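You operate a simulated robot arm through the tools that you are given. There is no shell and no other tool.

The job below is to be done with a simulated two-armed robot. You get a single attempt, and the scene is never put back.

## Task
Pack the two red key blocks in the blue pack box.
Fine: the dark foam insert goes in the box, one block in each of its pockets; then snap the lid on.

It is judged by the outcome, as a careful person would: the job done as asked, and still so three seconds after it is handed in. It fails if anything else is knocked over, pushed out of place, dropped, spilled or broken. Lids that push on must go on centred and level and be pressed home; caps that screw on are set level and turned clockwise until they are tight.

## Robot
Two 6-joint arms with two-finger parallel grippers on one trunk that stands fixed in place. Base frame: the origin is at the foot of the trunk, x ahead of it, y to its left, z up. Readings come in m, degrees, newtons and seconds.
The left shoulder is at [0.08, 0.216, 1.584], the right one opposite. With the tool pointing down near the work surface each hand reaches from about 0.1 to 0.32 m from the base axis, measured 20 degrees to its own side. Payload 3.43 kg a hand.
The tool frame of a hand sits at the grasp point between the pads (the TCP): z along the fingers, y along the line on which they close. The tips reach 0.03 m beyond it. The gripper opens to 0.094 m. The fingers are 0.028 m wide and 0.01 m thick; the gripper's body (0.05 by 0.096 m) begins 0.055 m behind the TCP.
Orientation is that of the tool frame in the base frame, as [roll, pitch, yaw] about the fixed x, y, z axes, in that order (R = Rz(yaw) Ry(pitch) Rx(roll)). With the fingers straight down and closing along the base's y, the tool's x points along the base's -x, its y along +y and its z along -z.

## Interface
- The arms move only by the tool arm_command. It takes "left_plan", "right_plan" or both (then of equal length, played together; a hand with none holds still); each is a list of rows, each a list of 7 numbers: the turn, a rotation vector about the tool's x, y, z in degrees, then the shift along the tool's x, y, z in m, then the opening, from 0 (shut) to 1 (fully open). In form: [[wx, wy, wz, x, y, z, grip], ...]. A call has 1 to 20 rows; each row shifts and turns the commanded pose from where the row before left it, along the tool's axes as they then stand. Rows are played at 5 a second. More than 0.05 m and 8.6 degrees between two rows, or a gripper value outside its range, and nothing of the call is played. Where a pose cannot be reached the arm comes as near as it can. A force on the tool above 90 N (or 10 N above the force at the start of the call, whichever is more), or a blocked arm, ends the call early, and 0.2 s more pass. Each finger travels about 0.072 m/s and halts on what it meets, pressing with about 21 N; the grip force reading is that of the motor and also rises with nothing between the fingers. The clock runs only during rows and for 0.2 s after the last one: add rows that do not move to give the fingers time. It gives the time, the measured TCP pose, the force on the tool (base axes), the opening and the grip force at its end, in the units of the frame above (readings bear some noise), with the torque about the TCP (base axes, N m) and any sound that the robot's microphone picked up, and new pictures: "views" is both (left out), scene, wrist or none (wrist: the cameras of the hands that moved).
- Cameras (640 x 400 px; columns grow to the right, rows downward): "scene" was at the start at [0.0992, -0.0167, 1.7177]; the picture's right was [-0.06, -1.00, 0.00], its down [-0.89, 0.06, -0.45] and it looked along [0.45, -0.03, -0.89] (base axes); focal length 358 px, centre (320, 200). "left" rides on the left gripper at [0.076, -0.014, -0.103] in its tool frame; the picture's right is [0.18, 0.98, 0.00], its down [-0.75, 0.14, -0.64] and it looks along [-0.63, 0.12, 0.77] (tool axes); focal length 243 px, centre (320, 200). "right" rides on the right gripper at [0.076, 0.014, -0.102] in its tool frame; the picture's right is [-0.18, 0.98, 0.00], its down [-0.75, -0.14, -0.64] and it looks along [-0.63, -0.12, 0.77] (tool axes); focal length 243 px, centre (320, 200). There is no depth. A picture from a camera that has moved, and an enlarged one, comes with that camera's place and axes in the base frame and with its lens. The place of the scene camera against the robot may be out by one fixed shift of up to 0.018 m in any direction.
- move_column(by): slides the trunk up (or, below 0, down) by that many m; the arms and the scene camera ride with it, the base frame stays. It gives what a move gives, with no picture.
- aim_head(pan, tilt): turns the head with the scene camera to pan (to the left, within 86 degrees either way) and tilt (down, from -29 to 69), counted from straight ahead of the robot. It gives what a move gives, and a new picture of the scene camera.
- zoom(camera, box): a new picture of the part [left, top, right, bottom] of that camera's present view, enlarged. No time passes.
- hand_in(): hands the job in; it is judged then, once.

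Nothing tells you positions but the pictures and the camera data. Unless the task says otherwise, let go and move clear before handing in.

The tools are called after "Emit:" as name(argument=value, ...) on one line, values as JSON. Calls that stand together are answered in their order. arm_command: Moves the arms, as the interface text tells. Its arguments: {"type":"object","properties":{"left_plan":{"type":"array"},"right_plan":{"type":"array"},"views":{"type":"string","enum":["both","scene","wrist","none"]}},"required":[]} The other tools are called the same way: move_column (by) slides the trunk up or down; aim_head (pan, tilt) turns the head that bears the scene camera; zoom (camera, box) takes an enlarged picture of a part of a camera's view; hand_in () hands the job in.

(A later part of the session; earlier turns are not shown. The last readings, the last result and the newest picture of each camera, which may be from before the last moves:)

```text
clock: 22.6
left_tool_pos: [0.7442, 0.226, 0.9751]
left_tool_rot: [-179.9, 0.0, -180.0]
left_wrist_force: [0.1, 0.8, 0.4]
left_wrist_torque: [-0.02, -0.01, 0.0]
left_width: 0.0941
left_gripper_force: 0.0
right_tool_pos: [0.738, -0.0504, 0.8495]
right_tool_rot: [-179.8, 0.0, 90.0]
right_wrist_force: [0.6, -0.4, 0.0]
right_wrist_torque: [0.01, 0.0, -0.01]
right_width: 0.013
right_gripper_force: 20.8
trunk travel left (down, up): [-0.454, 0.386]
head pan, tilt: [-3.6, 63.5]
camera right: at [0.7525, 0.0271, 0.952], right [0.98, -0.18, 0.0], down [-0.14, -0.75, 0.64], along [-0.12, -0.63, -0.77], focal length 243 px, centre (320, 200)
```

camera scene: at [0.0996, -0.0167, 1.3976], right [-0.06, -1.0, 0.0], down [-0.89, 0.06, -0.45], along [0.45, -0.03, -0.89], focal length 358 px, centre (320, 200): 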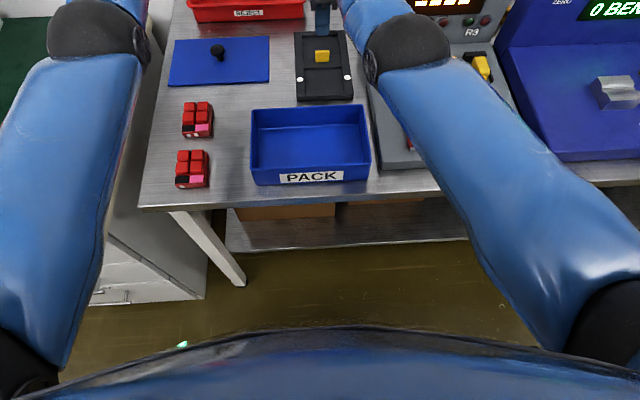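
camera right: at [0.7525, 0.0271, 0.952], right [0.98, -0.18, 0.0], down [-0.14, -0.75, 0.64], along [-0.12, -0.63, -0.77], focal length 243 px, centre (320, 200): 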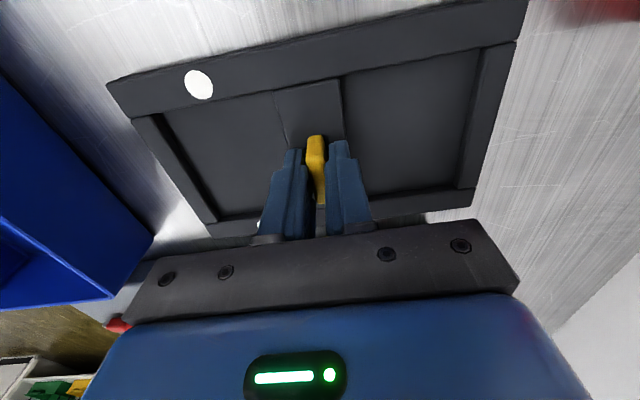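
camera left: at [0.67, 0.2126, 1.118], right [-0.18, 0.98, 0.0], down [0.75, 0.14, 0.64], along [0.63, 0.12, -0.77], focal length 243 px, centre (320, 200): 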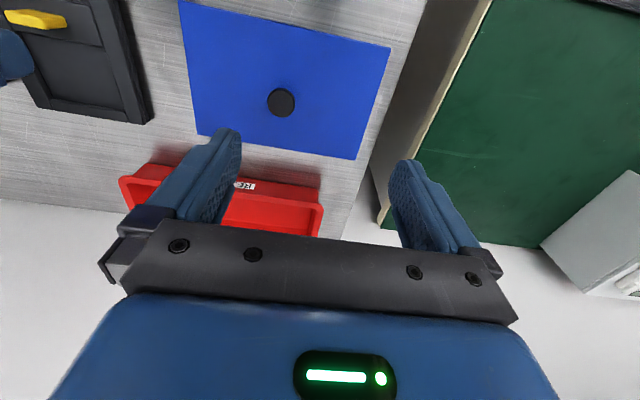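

The width is 0.013 m this time, so it's gripping the tab's full thickness, and after a 3 mm lift the insert keeps its place in the hand's view. I'll keep lifting slowly.

Emit:
arm_command(right_plan=[[0, 0, 0, 0, 0, -0.003, 0], [0, 0, 0, 0, 0, -0.005, 0], [0, 0, 0, 0, 0, -0.005, 0], [0, 0, 0, 0, 0, -0.005, 0], [0, 0, 0, 0, 0, 0, 0]], views="both")

Emit:
zoom(camera="scene", box=[270, 10, 382, 80])

```text
clock: 23.8
left_tool_pos: [0.7454, 0.2259, 0.9754]
left_tool_rot: [180.0, 0.0, 179.9]
left_wrist_force: [0.2, -0.7, 0.0]
left_wrist_torque: [-0.02, 0.01, -0.02]
left_width: 0.0939
left_gripper_force: 0.1
right_tool_pos: [0.7386, -0.0509, 0.8678]
right_tool_rot: [-179.7, 0.1, 90.0]
right_wrist_force: [0.2, 0.1, 0.2]
right_wrist_torque: [-0.01, 0.01, 0.0]
right_width: 0.0133
right_gripper_force: 20.9
trunk travel left (down, up): [-0.454, 0.386]
head pan, tilt: [-3.6, 63.5]
camera scene: at [0.0995, -0.0167, 1.3576], right [-0.06, -1.0, 0.0], down [-0.89, 0.06, -0.45], along [0.45, -0.03, -0.89], focal length 358 px, centre (320, 200)
camera right: at [0.7539, 0.0273, 0.9701], right [0.98, -0.18, 0.0], down [-0.14, -0.75, 0.64], along [-0.12, -0.63, -0.77], focal length 243 px, centre (320, 200)
```

scene: 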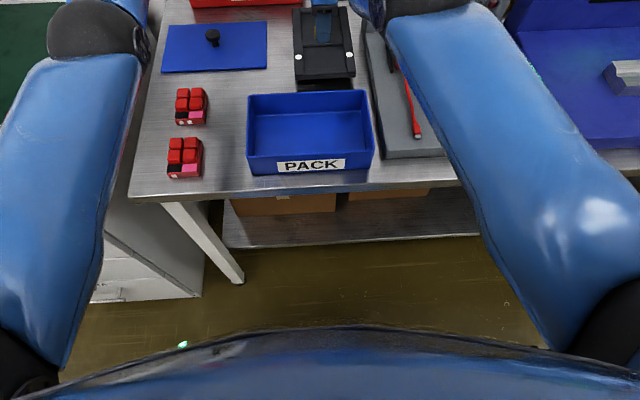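
right: 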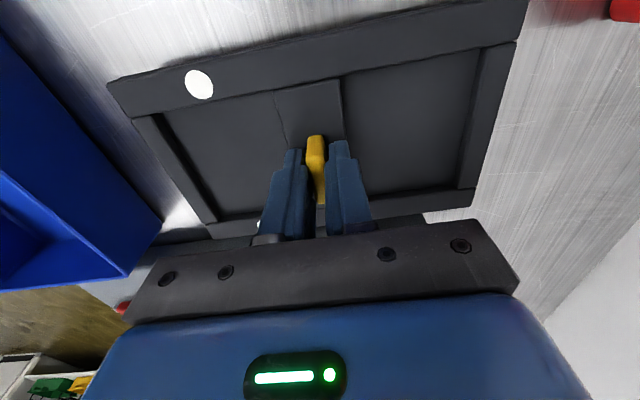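

```text
5.71 times, centred on (326, 45) of scene
camera zoom: at [0.0995, -0.0167, 1.3576], right [-0.06, -1.0, 0.0], down [-0.89, 0.06, -0.45], along [0.45, -0.03, -0.89], focal length 2047 px, centre (286, 1086)
```

zoom: 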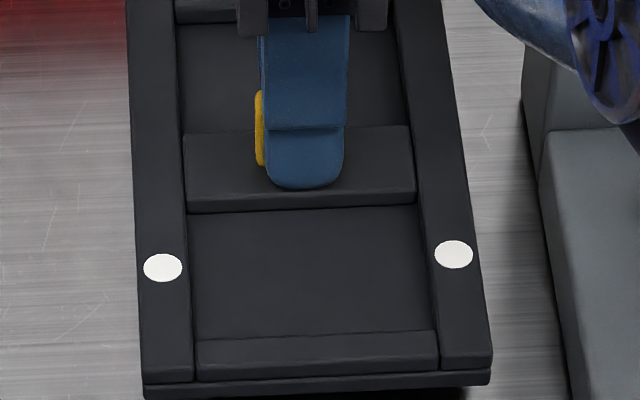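

The insert is off the table, level and centred in the hand to within about 1 mm. I'll raise the trunk with it, then carry it inward over the box.

Emit:
move_column(by=0.1)

Emit:
move_column(by=0.16)

Emit:
arm_command(right_plan=[[0, 0, 0, 0, 0, 0.02, 0], [0, 0, 0, 0, 0, 0.03, 0], [0, 0, 0, 0, 0, 0.03, 0], [0, 0, 0, 0, 0, 0, 0]], views="both")

```text
clock: 25.1
left_tool_pos: [0.7456, 0.2258, 1.0746]
left_tool_rot: [180.0, -0.1, -180.0]
left_wrist_force: [-0.8, -0.3, -0.5]
left_wrist_torque: [0.01, 0.01, 0.03]
left_width: 0.0941
left_gripper_force: 0.1
right_tool_pos: [0.739, -0.051, 0.968]
right_tool_rot: [-179.8, 0.0, 89.9]
right_wrist_force: [0.6, -0.3, -0.5]
right_wrist_torque: [-0.03, 0.02, 0.0]
right_width: 0.0131
right_gripper_force: 20.7
trunk travel left (down, up): [-0.554, 0.286]
head pan, tilt: [-3.6, 63.5]
```

```text
clock: 26.9
left_tool_pos: [0.7451, 0.2257, 1.2353]
left_tool_rot: [180.0, 0.1, -179.9]
left_wrist_force: [0.1, 0.2, -0.5]
left_wrist_torque: [0.0, 0.0, 0.02]
left_width: 0.0939
left_gripper_force: 0.1
right_tool_pos: [0.7392, -0.0502, 1.1271]
right_tool_rot: [-179.7, 0.1, 90.0]
right_wrist_force: [0.9, 0.1, -0.1]
right_wrist_torque: [-0.01, 0.0, 0.03]
right_width: 0.0093
right_gripper_force: 20.8
trunk travel left (down, up): [-0.714, 0.126]
head pan, tilt: [-3.6, 63.5]
```

```text
clock: 27.9
left_tool_pos: [0.7454, 0.2273, 1.236]
left_tool_rot: [-179.9, 0.0, 180.0]
left_wrist_force: [-0.8, 0.3, -1.4]
left_wrist_torque: [0.0, 0.02, -0.03]
left_width: 0.0939
left_gripper_force: 0.0
right_tool_pos: [0.7293, -0.0525, 1.0482]
right_tool_rot: [-179.8, 0.1, 90.0]
right_wrist_force: [0.0, -0.3, -0.8]
right_wrist_torque: [-0.01, -0.03, -0.01]
right_width: 0.0089
right_gripper_force: 21.1
right hand out of reach, approached as far as the arm can: row 3
trunk travel left (down, up): [-0.714, 0.126]
head pan, tilt: [-3.6, 63.5]
camera scene: at [0.0992, -0.0166, 1.6177], right [-0.06, -1.0, 0.0], down [-0.89, 0.06, -0.45], along [0.45, -0.03, -0.89], focal length 358 px, centre (320, 200)
camera right: at [0.7445, 0.0257, 1.1515], right [0.98, -0.18, 0.0], down [-0.14, -0.75, 0.64], along [-0.12, -0.63, -0.77], focal length 243 px, centre (320, 200)
```

scene: 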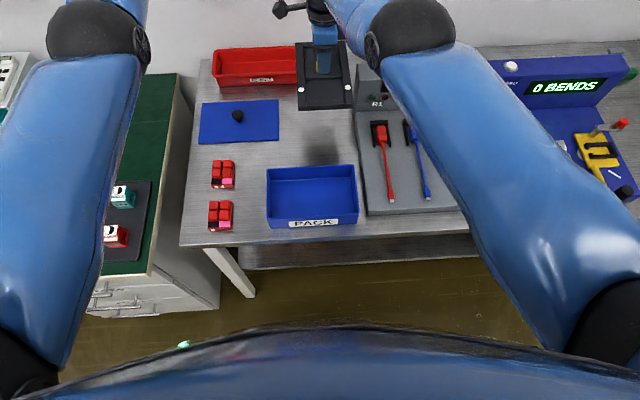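
right: 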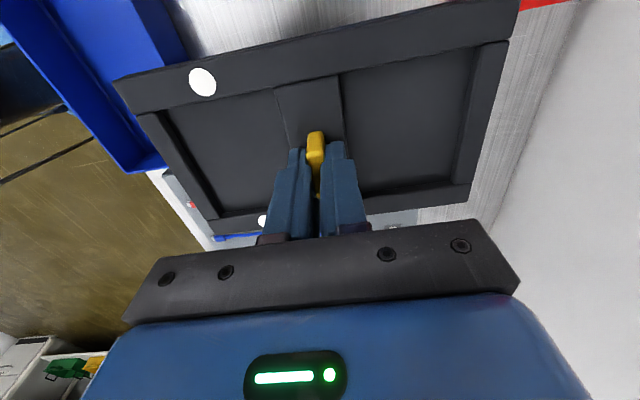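

The grip has narrowed to 0.0089 m: the insert has slipped about 4 mm in the fingers during the trunk move. I'll hold still briefly to see whether it's still creeping.

Emit:
arm_command(right_plan=[[0, 0, 0, 0, 0, 0, 0]], views="wrist")

Emit:
zoom(camera="right", box=[240, 110, 400, 210])

Emit:
zoom(camera="scene", box=[280, 20, 376, 120])

```text
clock: 28.4
left_tool_pos: [0.7456, 0.2269, 1.2348]
left_tool_rot: [179.9, 0.0, 179.9]
left_wrist_force: [1.1, -0.6, 0.1]
left_wrist_torque: [0.01, -0.01, 0.04]
left_width: 0.0941
left_gripper_force: 0.0
right_tool_pos: [0.7302, -0.0521, 1.05]
right_tool_rot: [-179.8, 0.1, 90.1]
right_wrist_force: [-0.5, 0.5, 0.9]
right_wrist_torque: [-0.01, 0.02, 0.01]
right_width: 0.0088
right_gripper_force: 21.3
trunk travel left (down, up): [-0.714, 0.126]
head pan, tilt: [-3.6, 63.5]
camera right: at [0.7449, 0.0256, 1.1514], right [0.98, -0.18, 0.0], down [-0.14, -0.75, 0.64], along [-0.12, -0.63, -0.77], focal length 243 px, centre (320, 200)
```

right: 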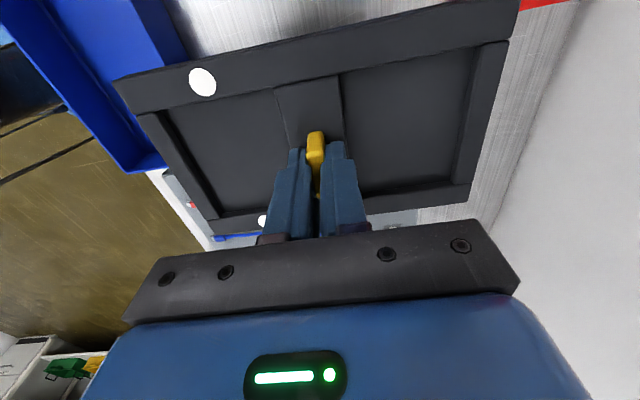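

```text
4.00 times, centred on (320, 160) of right
camera zoom: at [0.7449, 0.0256, 1.1514], right [0.98, -0.18, 0.0], down [-0.14, -0.75, 0.64], along [-0.12, -0.63, -0.77], focal length 970 px, centre (320, 360)
```

zoom: 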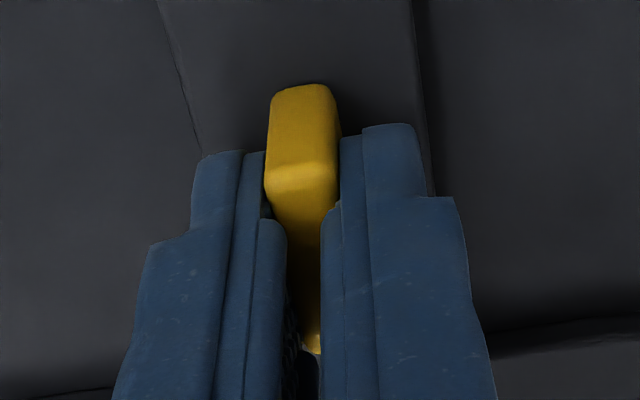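

```text
4.00 times, centred on (328, 70) of scene
camera zoom: at [0.0997, -0.0167, 1.6176], right [-0.06, -1.0, 0.0], down [-0.89, 0.06, -0.45], along [0.45, -0.03, -0.89], focal length 1433 px, centre (288, 720)
```

zoom: 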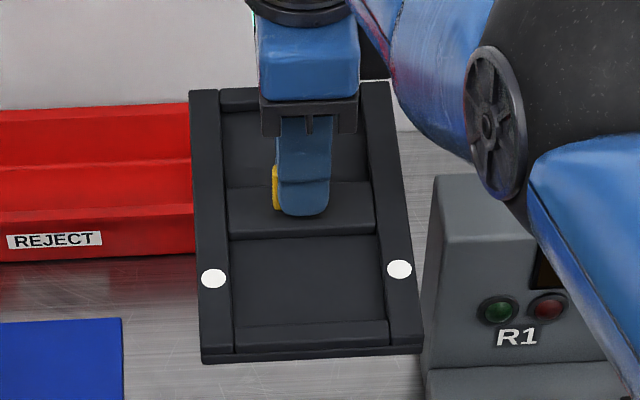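

It's steady while still, held by the tab's upper edge, so any further motion must be slow and smooth. Before moving I'll take a precise fix on the box from the current views.

Emit:
zoom(camera="right", box=[0, 0, 240, 200])

Emit:
zoom(camera="scene", box=[250, 150, 378, 230])

Emit:
zoom(camera="left", box=[0, 0, 400, 250])

```text
2.00 times, centred on (120, 100) of right
camera zoom: at [0.7449, 0.0256, 1.1514], right [0.98, -0.18, 0.0], down [-0.14, -0.75, 0.64], along [-0.12, -0.63, -0.77], focal length 485 px, centre (720, 400)
```

zoom: 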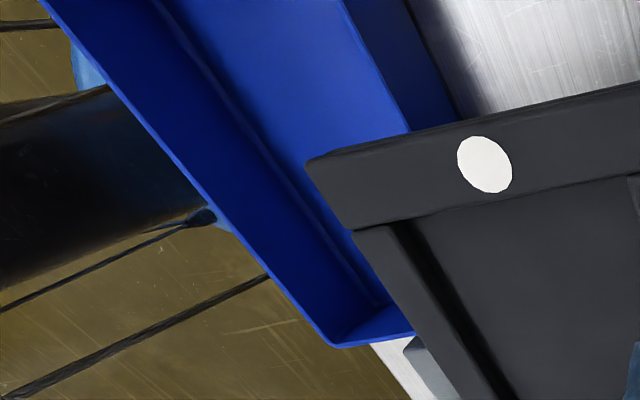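

```text
5.00 times, centred on (314, 190) of scene
camera zoom: at [0.0997, -0.0167, 1.6176], right [-0.06, -1.0, 0.0], down [-0.89, 0.06, -0.45], along [0.45, -0.03, -0.89], focal length 1791 px, centre (350, 250)
```

zoom: 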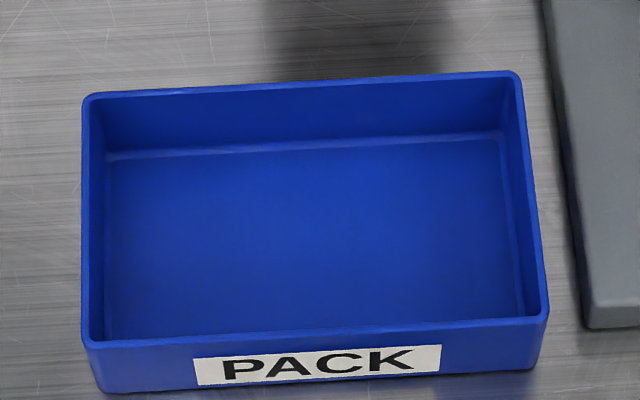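

```text
1.60 times, centred on (200, 125) of left
camera zoom: at [0.67, 0.2125, 1.338], right [-0.18, 0.98, 0.0], down [0.75, 0.14, 0.64], along [0.63, 0.12, -0.77], focal length 388 px, centre (512, 320)
```

zoom: 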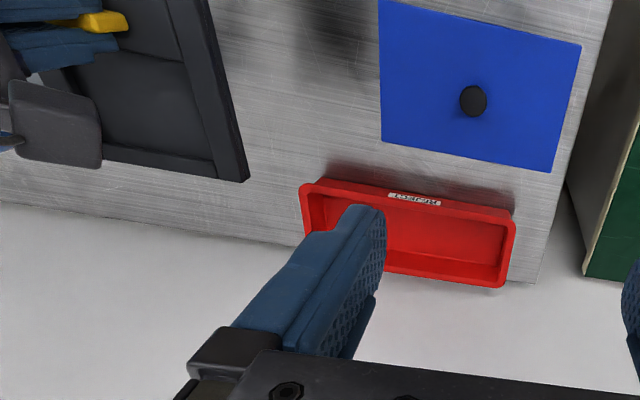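

By my reckoning the box centre is near (0.502, −0.010) with the rim at about z 0.85, lined up with the base axes. I'll carry the insert toward it slowly, in small ramped steps.

Emit:
arm_command(right_plan=[[0, 0, 0, 0.0003, -0.0016, 0.0009, 0], [0, 0, 0, 0.0006, -0.0033, 0.0017, 0], [0, 0, 0, 0.0009, -0.0049, 0.0026, 0], [0, 0, 0, 0.0012, -0.0065, 0.0034, 0], [0, 0, 0, 0.0012, -0.0065, 0.0034, 0], [0, 0, 0, 0.0012, -0.0065, 0.0034, 0], [0, 0, 0, 0.0012, -0.0065, 0.0034, 0], [0, 0, 0, 0.0012, -0.0065, 0.0034, 0], [0, 0, 0, 0.0012, -0.0065, 0.0034, 0], [0, 0, 0, 0.0012, -0.0065, 0.0034, 0], [0, 0, 0, 0.0012, -0.0065, 0.0034, 0], [0, 0, 0, 0.0012, -0.0065, 0.0034, 0], [0, 0, 0, 0.0012, -0.0065, 0.0034, 0], [0, 0, 0, 0.0012, -0.0065, 0.0034, 0], [0, 0, 0, 0.0012, -0.0065, 0.0034, 0], [0, 0, 0, 0.0012, -0.0065, 0.0034, 0], [0, 0, 0, 0.0012, -0.0065, 0.0034, 0], [0, 0, 0, 0.0009, -0.0049, 0.0026, 0], [0, 0, 0, 0.0006, -0.0033, 0.0017, 0], [0, 0, 0, 0.0003, -0.0016, 0.0009, 0]], views="both")

```text
clock: 32.5
left_tool_pos: [0.7454, 0.2264, 1.2355]
left_tool_rot: [180.0, 0.0, 180.0]
left_wrist_force: [0.2, -0.3, 0.4]
left_wrist_torque: [-0.02, 0.0, -0.04]
left_width: 0.0938
left_gripper_force: 0.1
right_tool_pos: [0.6947, -0.0094, 0.9713]
right_tool_rot: [-179.7, 0.1, 90.1]
right_wrist_force: [-0.4, 0.3, -0.7]
right_wrist_torque: [0.02, -0.02, 0.02]
right_width: 0.0086
right_gripper_force: 21.0
right hand out of reach, approached as far as the arm can: row 3, 4, 5, 6, 7, 8, 9, 10, 11, 12, 13, 14, 15, 16, 17, 18, 20
trunk travel left (down, up): [-0.714, 0.126]
head pan, tilt: [-3.6, 63.5]
camera scene: at [0.0995, -0.0166, 1.6176], right [-0.06, -1.0, 0.0], down [-0.89, 0.06, -0.45], along [0.45, -0.03, -0.89], focal length 358 px, centre (320, 200)
camera right: at [0.7104, 0.0682, 1.0737], right [0.98, -0.18, -0.01], down [-0.14, -0.75, 0.64], along [-0.12, -0.63, -0.76], focal length 243 px, centre (320, 200)
```

scene: 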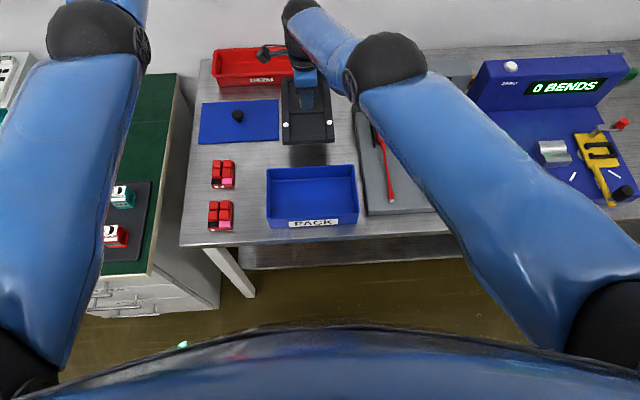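
right: 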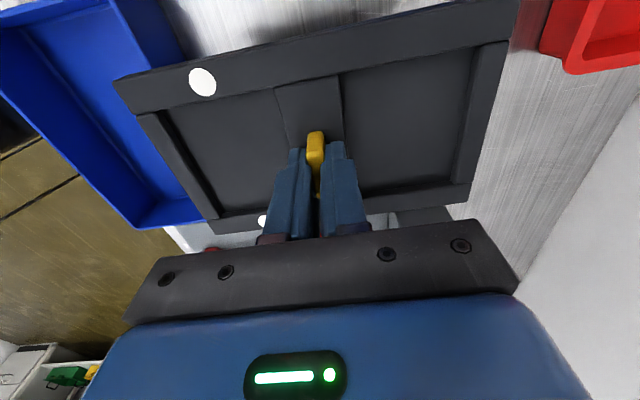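

The insert is still held, but the arm is stretched straight and couldn't fold, so the real hand lags my command by about 7 cm along its own radius. I'll bring the command back out to where the hand actually is, then ease upward to bend the elbow without a jerk.

Emit:
arm_command(right_plan=[[0, 0, 0, 0.0022, 0.0075, 0.0021, 0], [0, 0, 0, 0.0022, 0.0075, 0.0021, 0], [0, 0, 0, 0.0022, 0.0075, 0.0021, 0], [0, 0, 0, 0.0022, 0.0075, 0.0021, 0], [0, 0, 0, 0.0022, 0.0075, 0.0021, 0], [0, 0, 0, 0.0022, 0.0075, 0.0021, 0], [0, 0, 0, 0.0022, 0.0075, 0.0021, 0], [0, 0, 0, 0.0022, 0.0075, 0.0021, 0], [0, 0, 0, 0.0022, 0.0065, 0.0021, 0]], views="wrist")

```text
clock: 34.5
left_tool_pos: [0.7456, 0.2267, 1.2351]
left_tool_rot: [-180.0, -0.1, 179.9]
left_wrist_force: [-0.8, -0.4, -0.3]
left_wrist_torque: [0.01, -0.03, -0.04]
left_width: 0.0942
left_gripper_force: 0.0
right_tool_pos: [0.6953, -0.0094, 0.9709]
right_tool_rot: [-179.8, 0.0, 90.0]
right_wrist_force: [-0.7, -0.1, 0.4]
right_wrist_torque: [-0.04, -0.04, 0.01]
right_width: 0.0087
right_gripper_force: 20.8
right hand out of reach, approached as far as the arm can: row 1, 2, 3, 4, 5, 6, 7, 8, 9
trunk travel left (down, up): [-0.714, 0.126]
head pan, tilt: [-3.6, 63.5]
camera right: at [0.7115, 0.068, 1.0739], right [0.98, -0.18, 0.0], down [-0.14, -0.75, 0.64], along [-0.12, -0.63, -0.77], focal length 243 px, centre (320, 200)
```

right: 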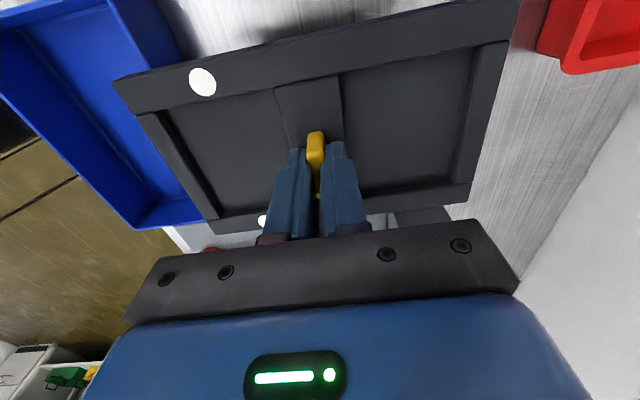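

Emit:
arm_command(right_plan=[[0, 0, 0, 0, 0, -0.001, 0], [0, 0, 0, 0, 0, -0.002, 0], [0, 0, 0, 0, 0, -0.003, 0], [0, 0, 0, 0, 0, -0.004, 0], [0, 0, 0, 0, 0, -0.004, 0], [0, 0, 0, 0, 0, -0.004, 0], [0, 0, 0, 0, 0, -0.004, 0], [0, 0, 0, 0, 0, -0.004, 0], [0, 0, 0, 0, 0, -0.003, 0], [0, 0, 0, 0, 0, -0.002, 0], [0, 0, 0, 0, 0, -0.001, 0]], views="wrist")

```text
clock: 37.0
left_tool_pos: [0.7447, 0.226, 1.2353]
left_tool_rot: [-180.0, 0.0, -179.9]
left_wrist_force: [-0.2, 0.1, -0.3]
left_wrist_torque: [0.01, -0.04, 0.03]
left_width: 0.0941
left_gripper_force: 0.0
right_tool_pos: [0.7041, -0.008, 1.0006]
right_tool_rot: [-179.6, 0.0, 90.1]
right_wrist_force: [0.0, -0.2, 0.3]
right_wrist_torque: [-0.02, -0.01, 0.0]
right_width: 0.0087
right_gripper_force: 20.6
right hand out of reach, approached as far as the arm can: row 6, 10
trunk travel left (down, up): [-0.714, 0.126]
head pan, tilt: [-3.6, 63.5]
camera right: at [0.7191, 0.0701, 1.1036], right [0.98, -0.18, 0.0], down [-0.14, -0.75, 0.64], along [-0.12, -0.63, -0.77], focal length 243 px, centre (320, 200)
```

right: 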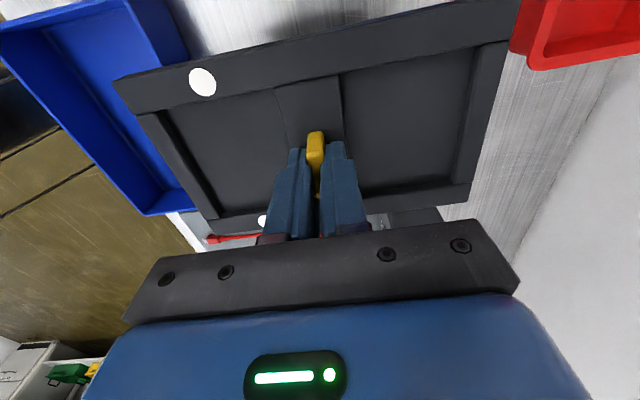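

Emit:
arm_command(right_plan=[[0, 0, 0, 0, 0, 0, 0], [0, 0, 0, 0, 0, 0, 0], [0, 0, 0, 0, 0, 0, 0]], views="none")

```text
clock: 37.8
left_tool_pos: [0.7459, 0.2254, 1.2356]
left_tool_rot: [180.0, 0.0, -180.0]
left_wrist_force: [0.2, 0.0, -0.3]
left_wrist_torque: [-0.03, 0.0, 0.04]
left_width: 0.0939
left_gripper_force: 0.0
right_tool_pos: [0.7036, -0.0076, 1.0022]
right_tool_rot: [-179.7, 0.1, 90.0]
right_wrist_force: [0.3, 0.0, 0.3]
right_wrist_torque: [0.02, 0.0, 0.0]
right_width: 0.0088
right_gripper_force: 20.4
trunk travel left (down, up): [-0.714, 0.126]
head pan, tilt: [-3.6, 63.5]
```

Emit:
arm_command(right_plan=[[0, 0, 0, 0, 0, -0.002, 0], [0, 0, 0, 0, 0, -0.004, 0], [0, 0, 0, 0, 0, -0.005, 0], [0, 0, 0, 0, 0, -0.005, 0], [0, 0, 0, 0, 0, -0.005, 0], [0, 0, 0, 0, 0, -0.005, 0], [0, 0, 0, 0, 0, -0.005, 0], [0, 0, 0, 0, 0, -0.005, 0], [0, 0, 0, 0, 0, -0.004, 0], [0, 0, 0, 0, 0, -0.002, 0]], views="none")

```text
clock: 40.0
left_tool_pos: [0.7449, 0.2276, 1.2366]
left_tool_rot: [179.9, 0.1, -179.9]
left_wrist_force: [0.3, 0.1, -0.9]
left_wrist_torque: [-0.02, -0.01, -0.01]
left_width: 0.0941
left_gripper_force: 0.1
right_tool_pos: [0.7139, -0.006, 1.04]
right_tool_rot: [-179.7, 0.2, 90.1]
right_wrist_force: [0.7, -0.1, -0.7]
right_wrist_torque: [0.03, 0.02, 0.03]
right_width: 0.009
right_gripper_force: 21.1
right hand out of reach, approached as far as the arm can: row 3, 6, 10
trunk travel left (down, up): [-0.714, 0.126]
head pan, tilt: [-3.6, 63.5]
```

The insert is holding steady, but the elbow stays locked straight and only slides along its reach limit. A small trunk move freed it earlier, so I'll try a gentle one and then a small test move.

Emit:
move_column(by=-0.02)

Emit:
arm_command(right_plan=[[0, 0, 0, 0, -0.001, -0.002, 0], [0, 0, 0, 0, -0.002, -0.003, 0], [0, 0, 0, 0, -0.003, -0.003, 0], [0, 0, 0, 0, -0.003, -0.003, 0], [0, 0, 0, 0, -0.002, -0.002, 0], [0, 0, 0, 0, 0, 0, 0]], views="wrist")

```text
clock: 40.6
left_tool_pos: [0.7456, 0.2256, 1.216]
left_tool_rot: [179.9, -0.1, -180.0]
left_wrist_force: [-0.3, -0.3, 0.9]
left_wrist_torque: [-0.02, 0.01, 0.02]
left_width: 0.0939
left_gripper_force: 0.1
right_tool_pos: [0.7135, -0.0043, 1.021]
right_tool_rot: [-179.8, 0.1, 90.0]
right_wrist_force: [0.4, 0.5, 0.2]
right_wrist_torque: [0.01, 0.01, 0.02]
right_width: 0.0088
right_gripper_force: 20.8
trunk travel left (down, up): [-0.694, 0.146]
head pan, tilt: [-3.6, 63.5]
```

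```text
clock: 42.0
left_tool_pos: [0.7441, 0.2256, 1.2154]
left_tool_rot: [179.9, 0.0, -179.9]
left_wrist_force: [-0.6, 0.3, -0.2]
left_wrist_torque: [0.01, 0.0, 0.02]
left_width: 0.0941
left_gripper_force: 0.1
right_tool_pos: [0.7132, -0.0008, 1.0322]
right_tool_rot: [-179.5, 0.1, 90.1]
right_wrist_force: [0.0, -0.5, -0.2]
right_wrist_torque: [-0.03, -0.03, 0.01]
right_width: 0.0087
right_gripper_force: 20.9
right hand out of reach, approached as far as the arm can: row 2, 3, 4
trunk travel left (down, up): [-0.694, 0.146]
head pan, tilt: [-3.6, 63.5]
camera right: at [0.7287, 0.077, 1.1343], right [0.98, -0.18, -0.01], down [-0.14, -0.75, 0.64], along [-0.12, -0.63, -0.76], focal length 243 px, centre (320, 200)
```

right: 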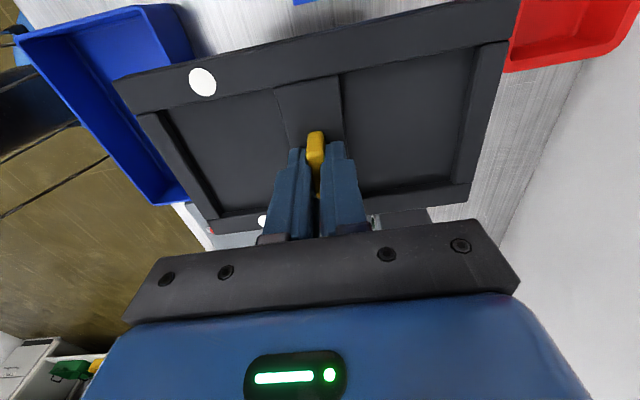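

The elbow is locked at full stretch, so I'll set the insert back on the clear table just below, free the arm, and redo the carry from a lower trunk height with the elbow properly bent. First I'll ease sideways away from the lid, then lower.

Emit:
arm_command(right_plan=[[0, 0, 0, -0.001, 0, 0, 0], [0, 0, 0, -0.002, 0, 0, 0], [0, 0, 0, -0.003, 0, 0, 0], [0, 0, 0, -0.003, 0, 0, 0], [0, 0, 0, -0.003, 0, 0, 0], [0, 0, 0, -0.003, 0, 0, 0], [0, 0, 0, -0.003, 0, 0, 0], [0, 0, 0, -0.002, 0, 0, 0], [0, 0, 0, -0.001, 0, 0, 0]], views="none")

Emit:
move_column(by=-0.06)

Emit:
move_column(by=-0.06)

Emit:
aim_head(pan=-3.6, tilt=52)

```text
clock: 44.0
left_tool_pos: [0.7442, 0.2262, 1.2159]
left_tool_rot: [179.9, -0.1, -179.9]
left_wrist_force: [-0.7, 0.1, 1.0]
left_wrist_torque: [0.0, -0.01, 0.01]
left_width: 0.094
left_gripper_force: 0.0
right_tool_pos: [0.7198, -0.0198, 1.0296]
right_tool_rot: [-179.5, 0.1, 90.0]
right_wrist_force: [0.2, 0.0, -0.4]
right_wrist_torque: [-0.01, -0.01, 0.05]
right_width: 0.0091
right_gripper_force: 20.6
right hand out of reach, approached as far as the arm can: row 2, 6
trunk travel left (down, up): [-0.694, 0.146]
head pan, tilt: [-3.6, 63.5]
```

```text
clock: 45.0
left_tool_pos: [0.7452, 0.2256, 1.1559]
left_tool_rot: [180.0, 0.0, -179.9]
left_wrist_force: [0.4, 0.1, 0.1]
left_wrist_torque: [0.03, -0.01, 0.02]
left_width: 0.094
left_gripper_force: 0.0
right_tool_pos: [0.7183, -0.0198, 0.9702]
right_tool_rot: [-179.5, 0.2, 90.0]
right_wrist_force: [0.4, 0.3, 0.4]
right_wrist_torque: [-0.03, 0.01, 0.02]
right_width: 0.0089
right_gripper_force: 21.1
trunk travel left (down, up): [-0.634, 0.206]
head pan, tilt: [-3.6, 63.5]
```

```text
clock: 46.0
left_tool_pos: [0.745, 0.2262, 1.095]
left_tool_rot: [180.0, 0.0, 180.0]
left_wrist_force: [0.1, 0.2, -0.2]
left_wrist_torque: [-0.01, -0.03, 0.0]
left_width: 0.0939
left_gripper_force: 0.1
right_tool_pos: [0.719, -0.0201, 0.9105]
right_tool_rot: [-179.6, 0.1, 90.0]
right_wrist_force: [-0.4, 0.4, -0.4]
right_wrist_torque: [0.0, -0.02, 0.0]
right_width: 0.009
right_gripper_force: 21.1
trunk travel left (down, up): [-0.574, 0.266]
head pan, tilt: [-3.6, 63.5]
```

```text
clock: 46.8
left_tool_pos: [0.7453, 0.226, 1.0957]
left_tool_rot: [-179.9, 0.0, 180.0]
left_wrist_force: [-0.6, -0.8, 0.4]
left_wrist_torque: [0.01, -0.04, -0.04]
left_width: 0.0943
left_gripper_force: 0.1
right_tool_pos: [0.7201, -0.0197, 0.9113]
right_tool_rot: [-179.5, 0.1, 90.1]
right_wrist_force: [-1.3, 0.6, -0.6]
right_wrist_torque: [-0.01, 0.02, 0.02]
right_width: 0.0091
right_gripper_force: 20.8
trunk travel left (down, up): [-0.574, 0.266]
head pan, tilt: [-3.6, 52.0]
camera scene: at [0.1117, -0.0174, 1.4915], right [-0.06, -1.0, 0.0], down [-0.79, 0.05, -0.61], along [0.61, -0.04, -0.79], focal length 358 px, centre (320, 200)
```

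scene: 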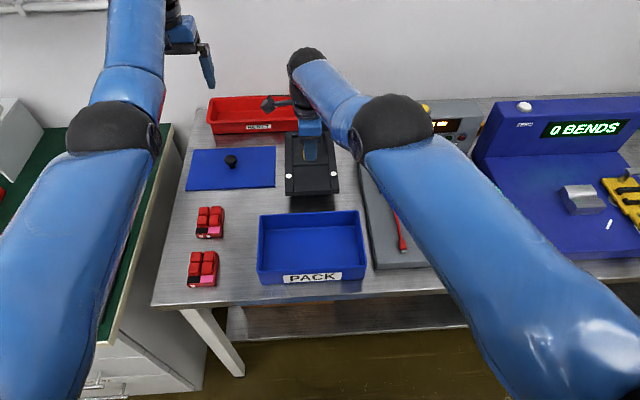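

Emit:
move_column(by=-0.05)

Emit:
zoom(camera="scene", box=[260, 110, 372, 200])

Emit:
move_column(by=-0.008)

Emit:
move_column(by=-0.004)

Emit:
arm_command(right_plan=[[0, 0, 0, 0, 0, 0, 0]], views="both")

```text
clock: 47.7
left_tool_pos: [0.7448, 0.226, 1.0449]
left_tool_rot: [179.9, -0.1, 180.0]
left_wrist_force: [-0.7, 0.0, -0.3]
left_wrist_torque: [-0.01, 0.02, 0.02]
left_width: 0.094
left_gripper_force: 0.1
right_tool_pos: [0.7175, -0.019, 0.8601]
right_tool_rot: [-179.5, 0.1, 90.0]
right_wrist_force: [0.5, -0.5, -0.7]
right_wrist_torque: [-0.03, -0.01, 0.02]
right_width: 0.0088
right_gripper_force: 21.5
trunk travel left (down, up): [-0.524, 0.316]
head pan, tilt: [-3.6, 52.0]
```

```text
4.44 times, centred on (316, 155) of scene
camera zoom: at [0.1114, -0.0175, 1.4415], right [-0.06, -1.0, 0.0], down [-0.79, 0.05, -0.62], along [0.61, -0.04, -0.79], focal length 1592 px, centre (338, 400)
```

zoom: 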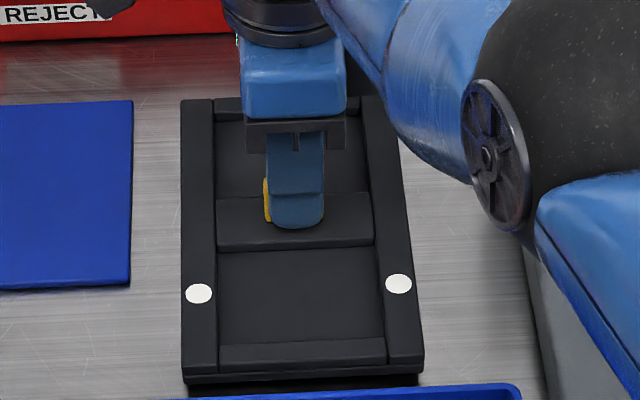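

```text
clock: 48.2
left_tool_pos: [0.7454, 0.2263, 1.0379]
left_tool_rot: [-180.0, 0.0, 180.0]
left_wrist_force: [0.1, 0.6, -0.1]
left_wrist_torque: [0.0, -0.02, 0.01]
left_width: 0.0942
left_gripper_force: 0.0
right_tool_pos: [0.7185, -0.0205, 0.8526]
right_tool_rot: [-179.4, 0.1, 90.1]
right_wrist_force: [0.8, -0.4, -0.5]
right_wrist_torque: [0.02, -0.02, -0.01]
right_width: 0.0088
right_gripper_force: 21.4
trunk travel left (down, up): [-0.516, 0.324]
head pan, tilt: [-3.6, 52.0]
```

```text
clock: 48.8
left_tool_pos: [0.7436, 0.2257, 1.0347]
left_tool_rot: [-180.0, 0.1, -180.0]
left_wrist_force: [0.4, 0.2, -0.1]
left_wrist_torque: [-0.02, 0.01, -0.01]
left_width: 0.0939
left_gripper_force: 0.1
right_tool_pos: [0.7186, -0.0207, 0.8502]
right_tool_rot: [-179.7, 0.1, 90.0]
right_wrist_force: [-1.0, -0.5, 12.3]
right_wrist_torque: [0.34, -0.09, 0.03]
right_width: 0.0088
right_gripper_force: 20.8
trunk travel left (down, up): [-0.512, 0.328]
head pan, tilt: [-3.6, 52.0]
```

```text
clock: 49.2
left_tool_pos: [0.7427, 0.2249, 1.0345]
left_tool_rot: [180.0, 0.1, -180.0]
left_wrist_force: [0.5, -1.1, 0.1]
left_wrist_torque: [0.0, 0.01, 0.03]
left_width: 0.0942
left_gripper_force: 0.0
right_tool_pos: [0.7186, -0.0197, 0.851]
right_tool_rot: [-179.8, 0.1, 90.0]
right_wrist_force: [2.6, -1.1, 15.5]
right_wrist_torque: [0.21, -0.14, -0.01]
right_width: 0.009
right_gripper_force: 21.4
trunk travel left (down, up): [-0.512, 0.328]
head pan, tilt: [-3.6, 52.0]
camera scene: at [0.1097, -0.0175, 1.4298], right [-0.06, -1.0, 0.0], down [-0.79, 0.05, -0.62], along [0.62, -0.04, -0.79], focal length 358 px, centre (320, 200)
camera right: at [0.7337, 0.0579, 0.9539], right [0.98, -0.18, 0.0], down [-0.14, -0.75, 0.64], along [-0.12, -0.63, -0.77], focal length 243 px, centre (320, 200)
```

scene: 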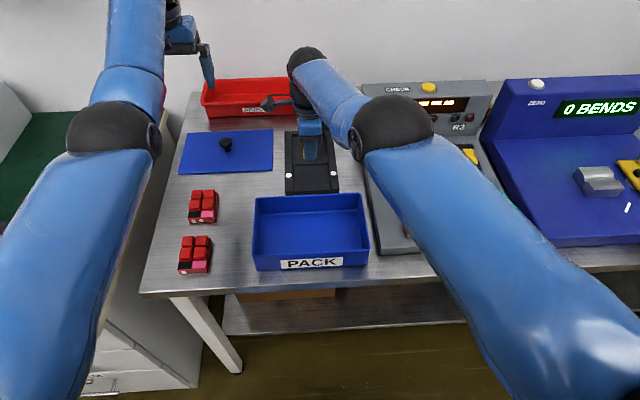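
right: 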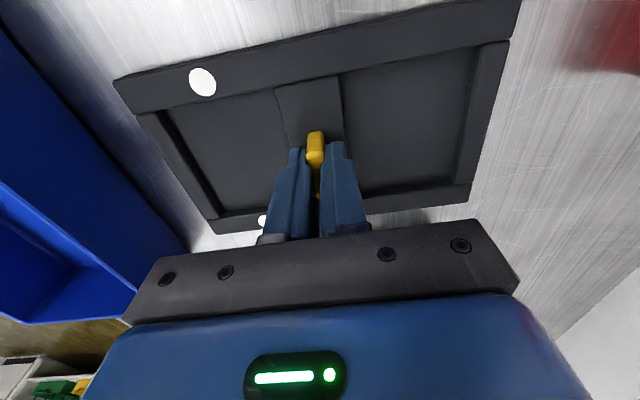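

The insert is down safely (12–15 N of contact), and since it didn't slip under that load this tip grip is firmer than I feared. I'll release it, lift clear, and free the elbow in open air.

Emit:
arm_command(right_plan=[[0, 0, 0, 0, 0, -0.001, 0], [0, 0, 0, 0, 0, -0.001, 0], [0, 0, 0, 0, 0, 0, 0.3], [0, 0, 0, 0, 0, 0, 1], [0, 0, 0, 0, 0, 0, 1], [0, 0, 0, 0, 0, 0, 1], [0, 0, 0, 0, 0, 0, 1]], views="wrist")

Emit:
arm_command(right_plan=[[0, 0, 0, 0, 0, -0.02, 1], [0, 0, 0, 0, 0, -0.04, 1], [0, 0, 0, 0, 0, -0.04, 1]], views="none")

```text
clock: 50.8
left_tool_pos: [0.7452, 0.2261, 1.0328]
left_tool_rot: [180.0, 0.0, -180.0]
left_wrist_force: [-0.6, -0.2, 0.1]
left_wrist_torque: [-0.02, 0.0, 0.02]
left_width: 0.094
left_gripper_force: 0.0
right_tool_pos: [0.7187, -0.02, 0.8508]
right_tool_rot: [-179.5, 0.1, 90.0]
right_wrist_force: [-0.2, -1.0, -0.2]
right_wrist_torque: [-0.02, 0.02, 0.02]
right_width: 0.094
right_gripper_force: 0.0
trunk travel left (down, up): [-0.512, 0.328]
head pan, tilt: [-3.6, 52.0]
camera right: at [0.7345, 0.058, 0.9528], right [0.98, -0.18, -0.01], down [-0.13, -0.75, 0.65], along [-0.12, -0.63, -0.76], focal length 243 px, centre (320, 200)
```

right: 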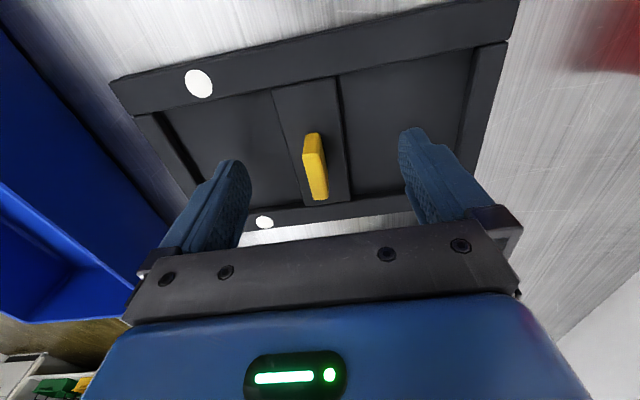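

```text
clock: 51.6
left_tool_pos: [0.7447, 0.2264, 1.0337]
left_tool_rot: [179.9, 0.1, 179.9]
left_wrist_force: [-0.1, -0.3, -0.6]
left_wrist_torque: [0.0, 0.01, 0.0]
left_width: 0.094
left_gripper_force: 0.0
right_tool_pos: [0.7291, -0.016, 0.9483]
right_tool_rot: [-179.6, 0.3, 90.2]
right_wrist_force: [1.5, 0.6, 0.4]
right_wrist_torque: [0.02, 0.01, -0.05]
right_width: 0.0942
right_gripper_force: 0.1
right hand out of reach, approached as far as the arm can: row 1, 2
trunk travel left (down, up): [-0.512, 0.328]
head pan, tilt: [-3.6, 52.0]
```

Emit:
arm_command(right_plan=[[0, 0, 0, 0, -0.03, 0, 1], [0, 0, 0, 0, -0.03, 0, 1]], views="none")

```text
clock: 52.2
left_tool_pos: [0.7451, 0.2267, 1.0336]
left_tool_rot: [180.0, -0.1, -179.9]
left_wrist_force: [0.4, -0.2, 0.9]
left_wrist_torque: [-0.01, 0.03, -0.05]
left_width: 0.0937
left_gripper_force: 0.1
right_tool_pos: [0.7235, -0.0009, 0.9486]
right_tool_rot: [-179.5, 0.3, 89.9]
right_wrist_force: [0.7, -0.1, 0.1]
right_wrist_torque: [-0.01, 0.01, 0.01]
right_width: 0.0937
right_gripper_force: 0.1
right hand out of reach, approached as far as the arm can: row 1, 2
trunk travel left (down, up): [-0.512, 0.328]
head pan, tilt: [-3.6, 52.0]
```

The elbow is still locked straight. Tilting the hand should make the elbow bend, so I'll tip the fingers outward a little and then draw in.

Emit:
arm_command(right_plan=[[-8, 0, 0, 0, 0, 0, 1], [-8, 0, 0, 0, 0, 0, 1], [0, 0, 0, 0, 0, 0, 1]], views="none")

```text
clock: 53.0
left_tool_pos: [0.745, 0.2257, 1.0333]
left_tool_rot: [-180.0, 0.0, -180.0]
left_wrist_force: [-0.7, 0.1, -0.5]
left_wrist_torque: [0.02, -0.01, -0.01]
left_width: 0.094
left_gripper_force: 0.0
right_tool_pos: [0.7752, 0.0155, 0.9445]
right_tool_rot: [164.5, 0.2, 90.0]
right_wrist_force: [-0.2, -0.2, -0.1]
right_wrist_torque: [-0.02, -0.01, -0.03]
right_width: 0.0939
right_gripper_force: 0.0
right hand out of reach, approached as far as the arm can: row 1, 2
trunk travel left (down, up): [-0.512, 0.328]
head pan, tilt: [-3.6, 52.0]
```

Emit:
arm_command(right_plan=[[0, 0, 0, 0, -0.0289, -0.008, 1], [0, 0, 0, 0, -0.0289, -0.008, 1], [0, 0, 0, 0, 0, 0, 1]], views="none")

```text
clock: 53.8
left_tool_pos: [0.7449, 0.2261, 1.0342]
left_tool_rot: [179.9, 0.1, -180.0]
left_wrist_force: [0.8, -0.7, -0.1]
left_wrist_torque: [-0.01, -0.03, 0.01]
left_width: 0.094
left_gripper_force: 0.1
right_tool_pos: [0.7683, 0.0357, 0.9419]
right_tool_rot: [164.5, 0.2, 90.0]
right_wrist_force: [-0.9, -0.3, -0.1]
right_wrist_torque: [0.04, 0.04, -0.01]
right_width: 0.0936
right_gripper_force: 0.1
right hand out of reach, approached as far as the arm can: row 1, 2
trunk travel left (down, up): [-0.512, 0.328]
head pan, tilt: [-3.6, 52.0]
```

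Still locked radially. I'll bring the hand back upright and to its standard yaw, raise the trunk for room, and test the elbow there.

Emit:
arm_command(right_plan=[[8, 0, 0, 0, -0.04, -0.003, 1], [7.5, 0, 0, 0, -0.035, -0.003, 1], [0, 0, -8.2, 0, 0, 0, 1], [0, 0, -8.2, 0, 0, 0, 1], [0, 0, -8.2, 0, 0, 0, 1], [0, 0, -8.2, 0, 0, 0, 1], [0, 0, -8.2, 0, 0, 0, 1], [0, 0, -8.2, 0, 0, 0, 1], [0, 0, -8.2, 0, 0, 0, 1], [0, 0, -8.2, 0, 0, 0, 1], [0, 0, -8.2, 0, 0, 0, 1], [0, 0, -8.2, 0, 0, 0, 1], [0, 0, -8.0, 0, 0, 0, 1], [0, 0, 0, 0, 0, 0, 1]], views="none")

Emit:
move_column(by=0.2)

Emit:
arm_command(right_plan=[[0, 0, 0, 0.02, 0, 0.02, 1], [0, 0, 0, 0.02, 0, 0.02, 1], [0, 0, 0, 0.02, 0, 0.02, 1], [0, 0, 0, 0, 0, 0, 1]], views="scene")

```text
clock: 56.8
left_tool_pos: [0.7455, 0.2251, 1.0328]
left_tool_rot: [-180.0, 0.0, 180.0]
left_wrist_force: [1.1, -0.3, 0.4]
left_wrist_torque: [-0.02, 0.01, 0.04]
left_width: 0.0939
left_gripper_force: 0.0
right_tool_pos: [0.7093, 0.0421, 0.9312]
right_tool_rot: [-179.8, 0.0, -179.9]
right_wrist_force: [0.0, 0.9, -0.6]
right_wrist_torque: [0.03, -0.02, -0.01]
right_width: 0.0942
right_gripper_force: 0.0
right hand out of reach, approached as far as the arm can: row 1, 2
trunk travel left (down, up): [-0.512, 0.328]
head pan, tilt: [-3.6, 52.0]
```

```text
clock: 58.9
left_tool_pos: [0.7449, 0.2267, 1.2326]
left_tool_rot: [-180.0, -0.1, -180.0]
left_wrist_force: [0.0, -1.2, 0.6]
left_wrist_torque: [-0.01, 0.01, 0.02]
left_width: 0.094
left_gripper_force: 0.1
right_tool_pos: [0.7094, 0.042, 1.1316]
right_tool_rot: [-179.8, 0.0, 179.9]
right_wrist_force: [0.7, 0.3, -0.3]
right_wrist_torque: [0.02, -0.04, 0.03]
right_width: 0.0941
right_gripper_force: 0.0
trunk travel left (down, up): [-0.712, 0.128]
head pan, tilt: [-3.6, 52.0]
```

```text
clock: 59.9
left_tool_pos: [0.745, 0.2262, 1.2332]
left_tool_rot: [-180.0, 0.0, -180.0]
left_wrist_force: [0.3, -0.4, -0.7]
left_wrist_torque: [-0.02, -0.01, 0.0]
left_width: 0.094
left_gripper_force: 0.0
right_tool_pos: [0.6916, 0.0623, 1.0644]
right_tool_rot: [-179.8, 0.0, -179.9]
right_wrist_force: [0.2, -0.6, 0.3]
right_wrist_torque: [-0.02, -0.01, -0.03]
right_width: 0.0937
right_gripper_force: 0.0
right hand out of reach, approached as far as the arm can: row 1, 2, 3
trunk travel left (down, up): [-0.712, 0.128]
head pan, tilt: [-3.6, 52.0]
camera scene: at [0.1119, -0.0175, 1.6295], right [-0.06, -1.0, 0.0], down [-0.79, 0.05, -0.62], along [0.61, -0.04, -0.79], focal length 358 px, centre (320, 200)
```

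scene: 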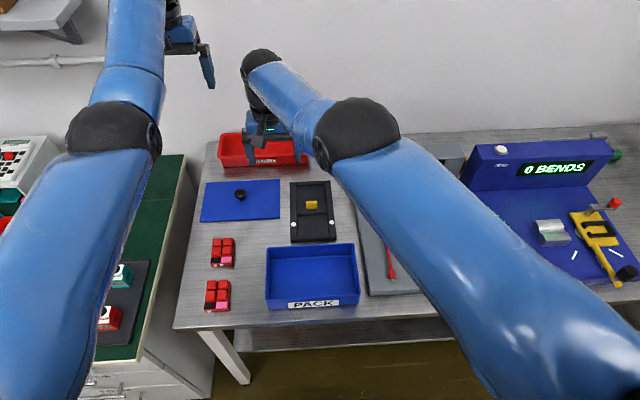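

The arm really is dead straight. My guess is the elbow went slightly past straight to a stop on the wrong side. I'll swing away from the left hand, push outward to full stretch, tip the fingers outward so the elbow comes back over centre, and then pull in.

Emit:
arm_command(right_plan=[[0, 0, 0, 0, -0.045, 0, 1], [0, 0, 0, 0, -0.05, 0, 1], [0, 0, 0, 0, -0.05, 0, 1], [0, 0, 0, 0, 0, 0, 1]], views="none")

Emit:
arm_command(right_plan=[[0, 0, 0, -0.0193, 0.0037, 0.0038, 1], [0, 0, 0, -0.0193, 0.0037, 0.0038, 1], [-1.5, -7.85, 0, -0.0442, 0.0085, -0.0028, 1], [-1.5, -7.85, 0, -0.0442, 0.0085, -0.0028, 1], [0, 0, 0, 0, 0, 0, 1]], views="none")

Emit:
arm_command(right_plan=[[0, 0, 0, 0.0283, -0.0054, -0.0083, 1], [0, 0, 0, 0.0283, -0.0054, -0.0083, 1], [0, 0, 0, 0, 0, 0, 1]], views="scene")

```text
clock: 60.9
left_tool_pos: [0.7456, 0.2267, 1.2343]
left_tool_rot: [180.0, 0.0, -179.9]
left_wrist_force: [0.1, -0.2, 0.4]
left_wrist_torque: [-0.06, -0.01, -0.02]
left_width: 0.0941
left_gripper_force: 0.1
right_tool_pos: [0.7355, -0.0704, 1.0592]
right_tool_rot: [-179.9, -0.1, -179.9]
right_wrist_force: [0.2, -0.9, 0.1]
right_wrist_torque: [0.04, 0.0, -0.03]
right_width: 0.094
right_gripper_force: 0.0
right hand out of reach, approached as far as the arm can: row 1, 2, 3
trunk travel left (down, up): [-0.712, 0.128]
head pan, tilt: [-3.6, 52.0]
```

```text
clock: 62.1
left_tool_pos: [0.7442, 0.2266, 1.2325]
left_tool_rot: [-179.9, 0.0, 180.0]
left_wrist_force: [-0.5, 0.2, 0.0]
left_wrist_torque: [0.0, -0.01, 0.04]
left_width: 0.094
left_gripper_force: 0.0
right_tool_pos: [0.7929, -0.0606, 1.0727]
right_tool_rot: [177.1, 15.6, 179.7]
right_wrist_force: [0.6, 0.6, -0.1]
right_wrist_torque: [-0.01, 0.01, 0.0]
right_width: 0.094
right_gripper_force: 0.0
right hand out of reach, approached as far as the arm can: row 1, 2, 3, 4
trunk travel left (down, up): [-0.712, 0.128]
head pan, tilt: [-3.6, 52.0]
```

```text
clock: 62.9
left_tool_pos: [0.746, 0.2259, 1.2336]
left_tool_rot: [-180.0, 0.1, 179.8]
left_wrist_force: [0.3, -0.6, 0.6]
left_wrist_torque: [0.0, 0.01, 0.04]
left_width: 0.0939
left_gripper_force: 0.0
right_tool_pos: [0.7902, -0.0584, 1.0619]
right_tool_rot: [177.1, 15.6, 179.7]
right_wrist_force: [0.6, -0.5, 0.5]
right_wrist_torque: [0.0, 0.01, -0.02]
right_width: 0.0938
right_gripper_force: 0.0
right hand out of reach, approached as far as the arm can: row 1, 2
trunk travel left (down, up): [-0.712, 0.128]
head pan, tilt: [-3.6, 52.0]
camera scene: at [0.112, -0.0174, 1.6295], right [-0.06, -1.0, 0.0], down [-0.79, 0.05, -0.62], along [0.61, -0.04, -0.79], focal length 358 px, centre (320, 200)
```

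scene: 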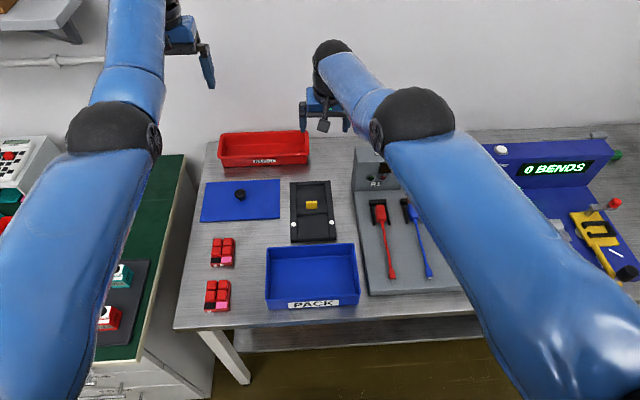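

Larger pulls don't free it, so I'll try very small inward steps in case the limit is joint speed near full stretch.

Emit:
arm_command(right_plan=[[0, 0, 0, 0.0008, -0.0001, -0.0002, 1], [0, 0, 0, 0.0008, -0.0001, -0.0002, 1], [0, 0, 0, 0.0008, -0.0001, -0.0002, 1], [0, 0, 0, 0.0008, -0.0001, -0.0002, 1], [0, 0, 0, 0.0008, -0.0001, -0.0002, 1], [0, 0, 0, 0.0008, -0.0001, -0.0002, 1], [0, 0, 0, 0.0008, -0.0001, -0.0002, 1], [0, 0, 0, 0.0008, -0.0001, -0.0002, 1], [0, 0, 0, 0.0008, -0.0001, -0.0002, 1], [0, 0, 0, 0.0008, -0.0001, -0.0002, 1], [0, 0, 0, 0.0008, -0.0001, -0.0002, 1], [0, 0, 0, 0.0008, -0.0001, -0.0002, 1], [0, 0, 0, 0.0008, -0.0001, -0.0002, 1], [0, 0, 0, 0.0008, -0.0001, -0.0002, 1], [0, 0, 0, 0.0008, -0.0001, -0.0002, 1], [0, 0, 0, 0.0008, -0.0001, -0.0002, 1], [0, 0, 0, 0.0008, -0.0001, -0.0002, 1], [0, 0, 0, 0.0008, -0.0001, -0.0002, 1], [0, 0, 0, 0.0008, -0.0001, -0.0002, 1], [0, 0, 0, 0.0008, -0.0001, -0.0002, 1]], views="none")

```text
clock: 67.1
left_tool_pos: [0.745, 0.2263, 1.2328]
left_tool_rot: [180.0, 0.0, 180.0]
left_wrist_force: [-0.4, 0.5, 0.4]
left_wrist_torque: [0.01, 0.05, 0.02]
left_width: 0.094
left_gripper_force: 0.1
right_tool_pos: [0.79, -0.0589, 1.0608]
right_tool_rot: [177.1, 15.6, 179.7]
right_wrist_force: [0.3, -0.2, -0.3]
right_wrist_torque: [0.01, 0.01, 0.01]
right_width: 0.0941
right_gripper_force: 0.0
right hand out of reach, approached as far as the arm can: row 4, 8, 12, 16, 20
trunk travel left (down, up): [-0.712, 0.128]
head pan, tilt: [-3.6, 52.0]
```

Emit:
arm_command(right_plan=[[-1.5, -7.85, 0, -0.0265, 0.0051, -0.002, 1], [-1.5, -7.85, 0, -0.0265, 0.0051, -0.002, 1], [0, 0, 0, 0, 0, 0, 1]], views="none")

Emit:
arm_command(right_plan=[[0, 0, 0, 0.025, -0.005, -0.014, 1], [0, 0, 0, 0.025, -0.005, -0.014, 1], [0, 0, 0, 0.025, -0.005, -0.014, 1], [0, 0, 0, 0, 0, 0, 1]], views="none")

```text
clock: 67.9
left_tool_pos: [0.746, 0.2264, 1.2335]
left_tool_rot: [-179.9, 0.0, -180.0]
left_wrist_force: [0.1, 0.4, 0.9]
left_wrist_torque: [-0.02, -0.02, -0.03]
left_width: 0.0939
left_gripper_force: 0.0
right_tool_pos: [0.8402, -0.0493, 1.0827]
right_tool_rot: [173.5, 31.4, 178.3]
right_wrist_force: [0.3, 0.2, -0.3]
right_wrist_torque: [0.0, 0.02, -0.01]
right_width: 0.0937
right_gripper_force: 0.0
trunk travel left (down, up): [-0.712, 0.128]
head pan, tilt: [-3.6, 52.0]
```

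```text
clock: 68.9
left_tool_pos: [0.7459, 0.2269, 1.2331]
left_tool_rot: [-180.0, 0.0, -180.0]
left_wrist_force: [0.0, 0.6, -0.5]
left_wrist_torque: [-0.03, -0.02, -0.01]
left_width: 0.094
left_gripper_force: 0.1
right_tool_pos: [0.8389, -0.0477, 1.0746]
right_tool_rot: [173.5, 31.2, 178.3]
right_wrist_force: [-0.1, 0.3, 0.2]
right_wrist_torque: [-0.01, 0.0, 0.0]
right_width: 0.0941
right_gripper_force: 0.1
right hand out of reach, approached as far as the arm can: row 1, 2, 3
trunk travel left (down, up): [-0.712, 0.128]
head pan, tilt: [-3.6, 52.0]
```

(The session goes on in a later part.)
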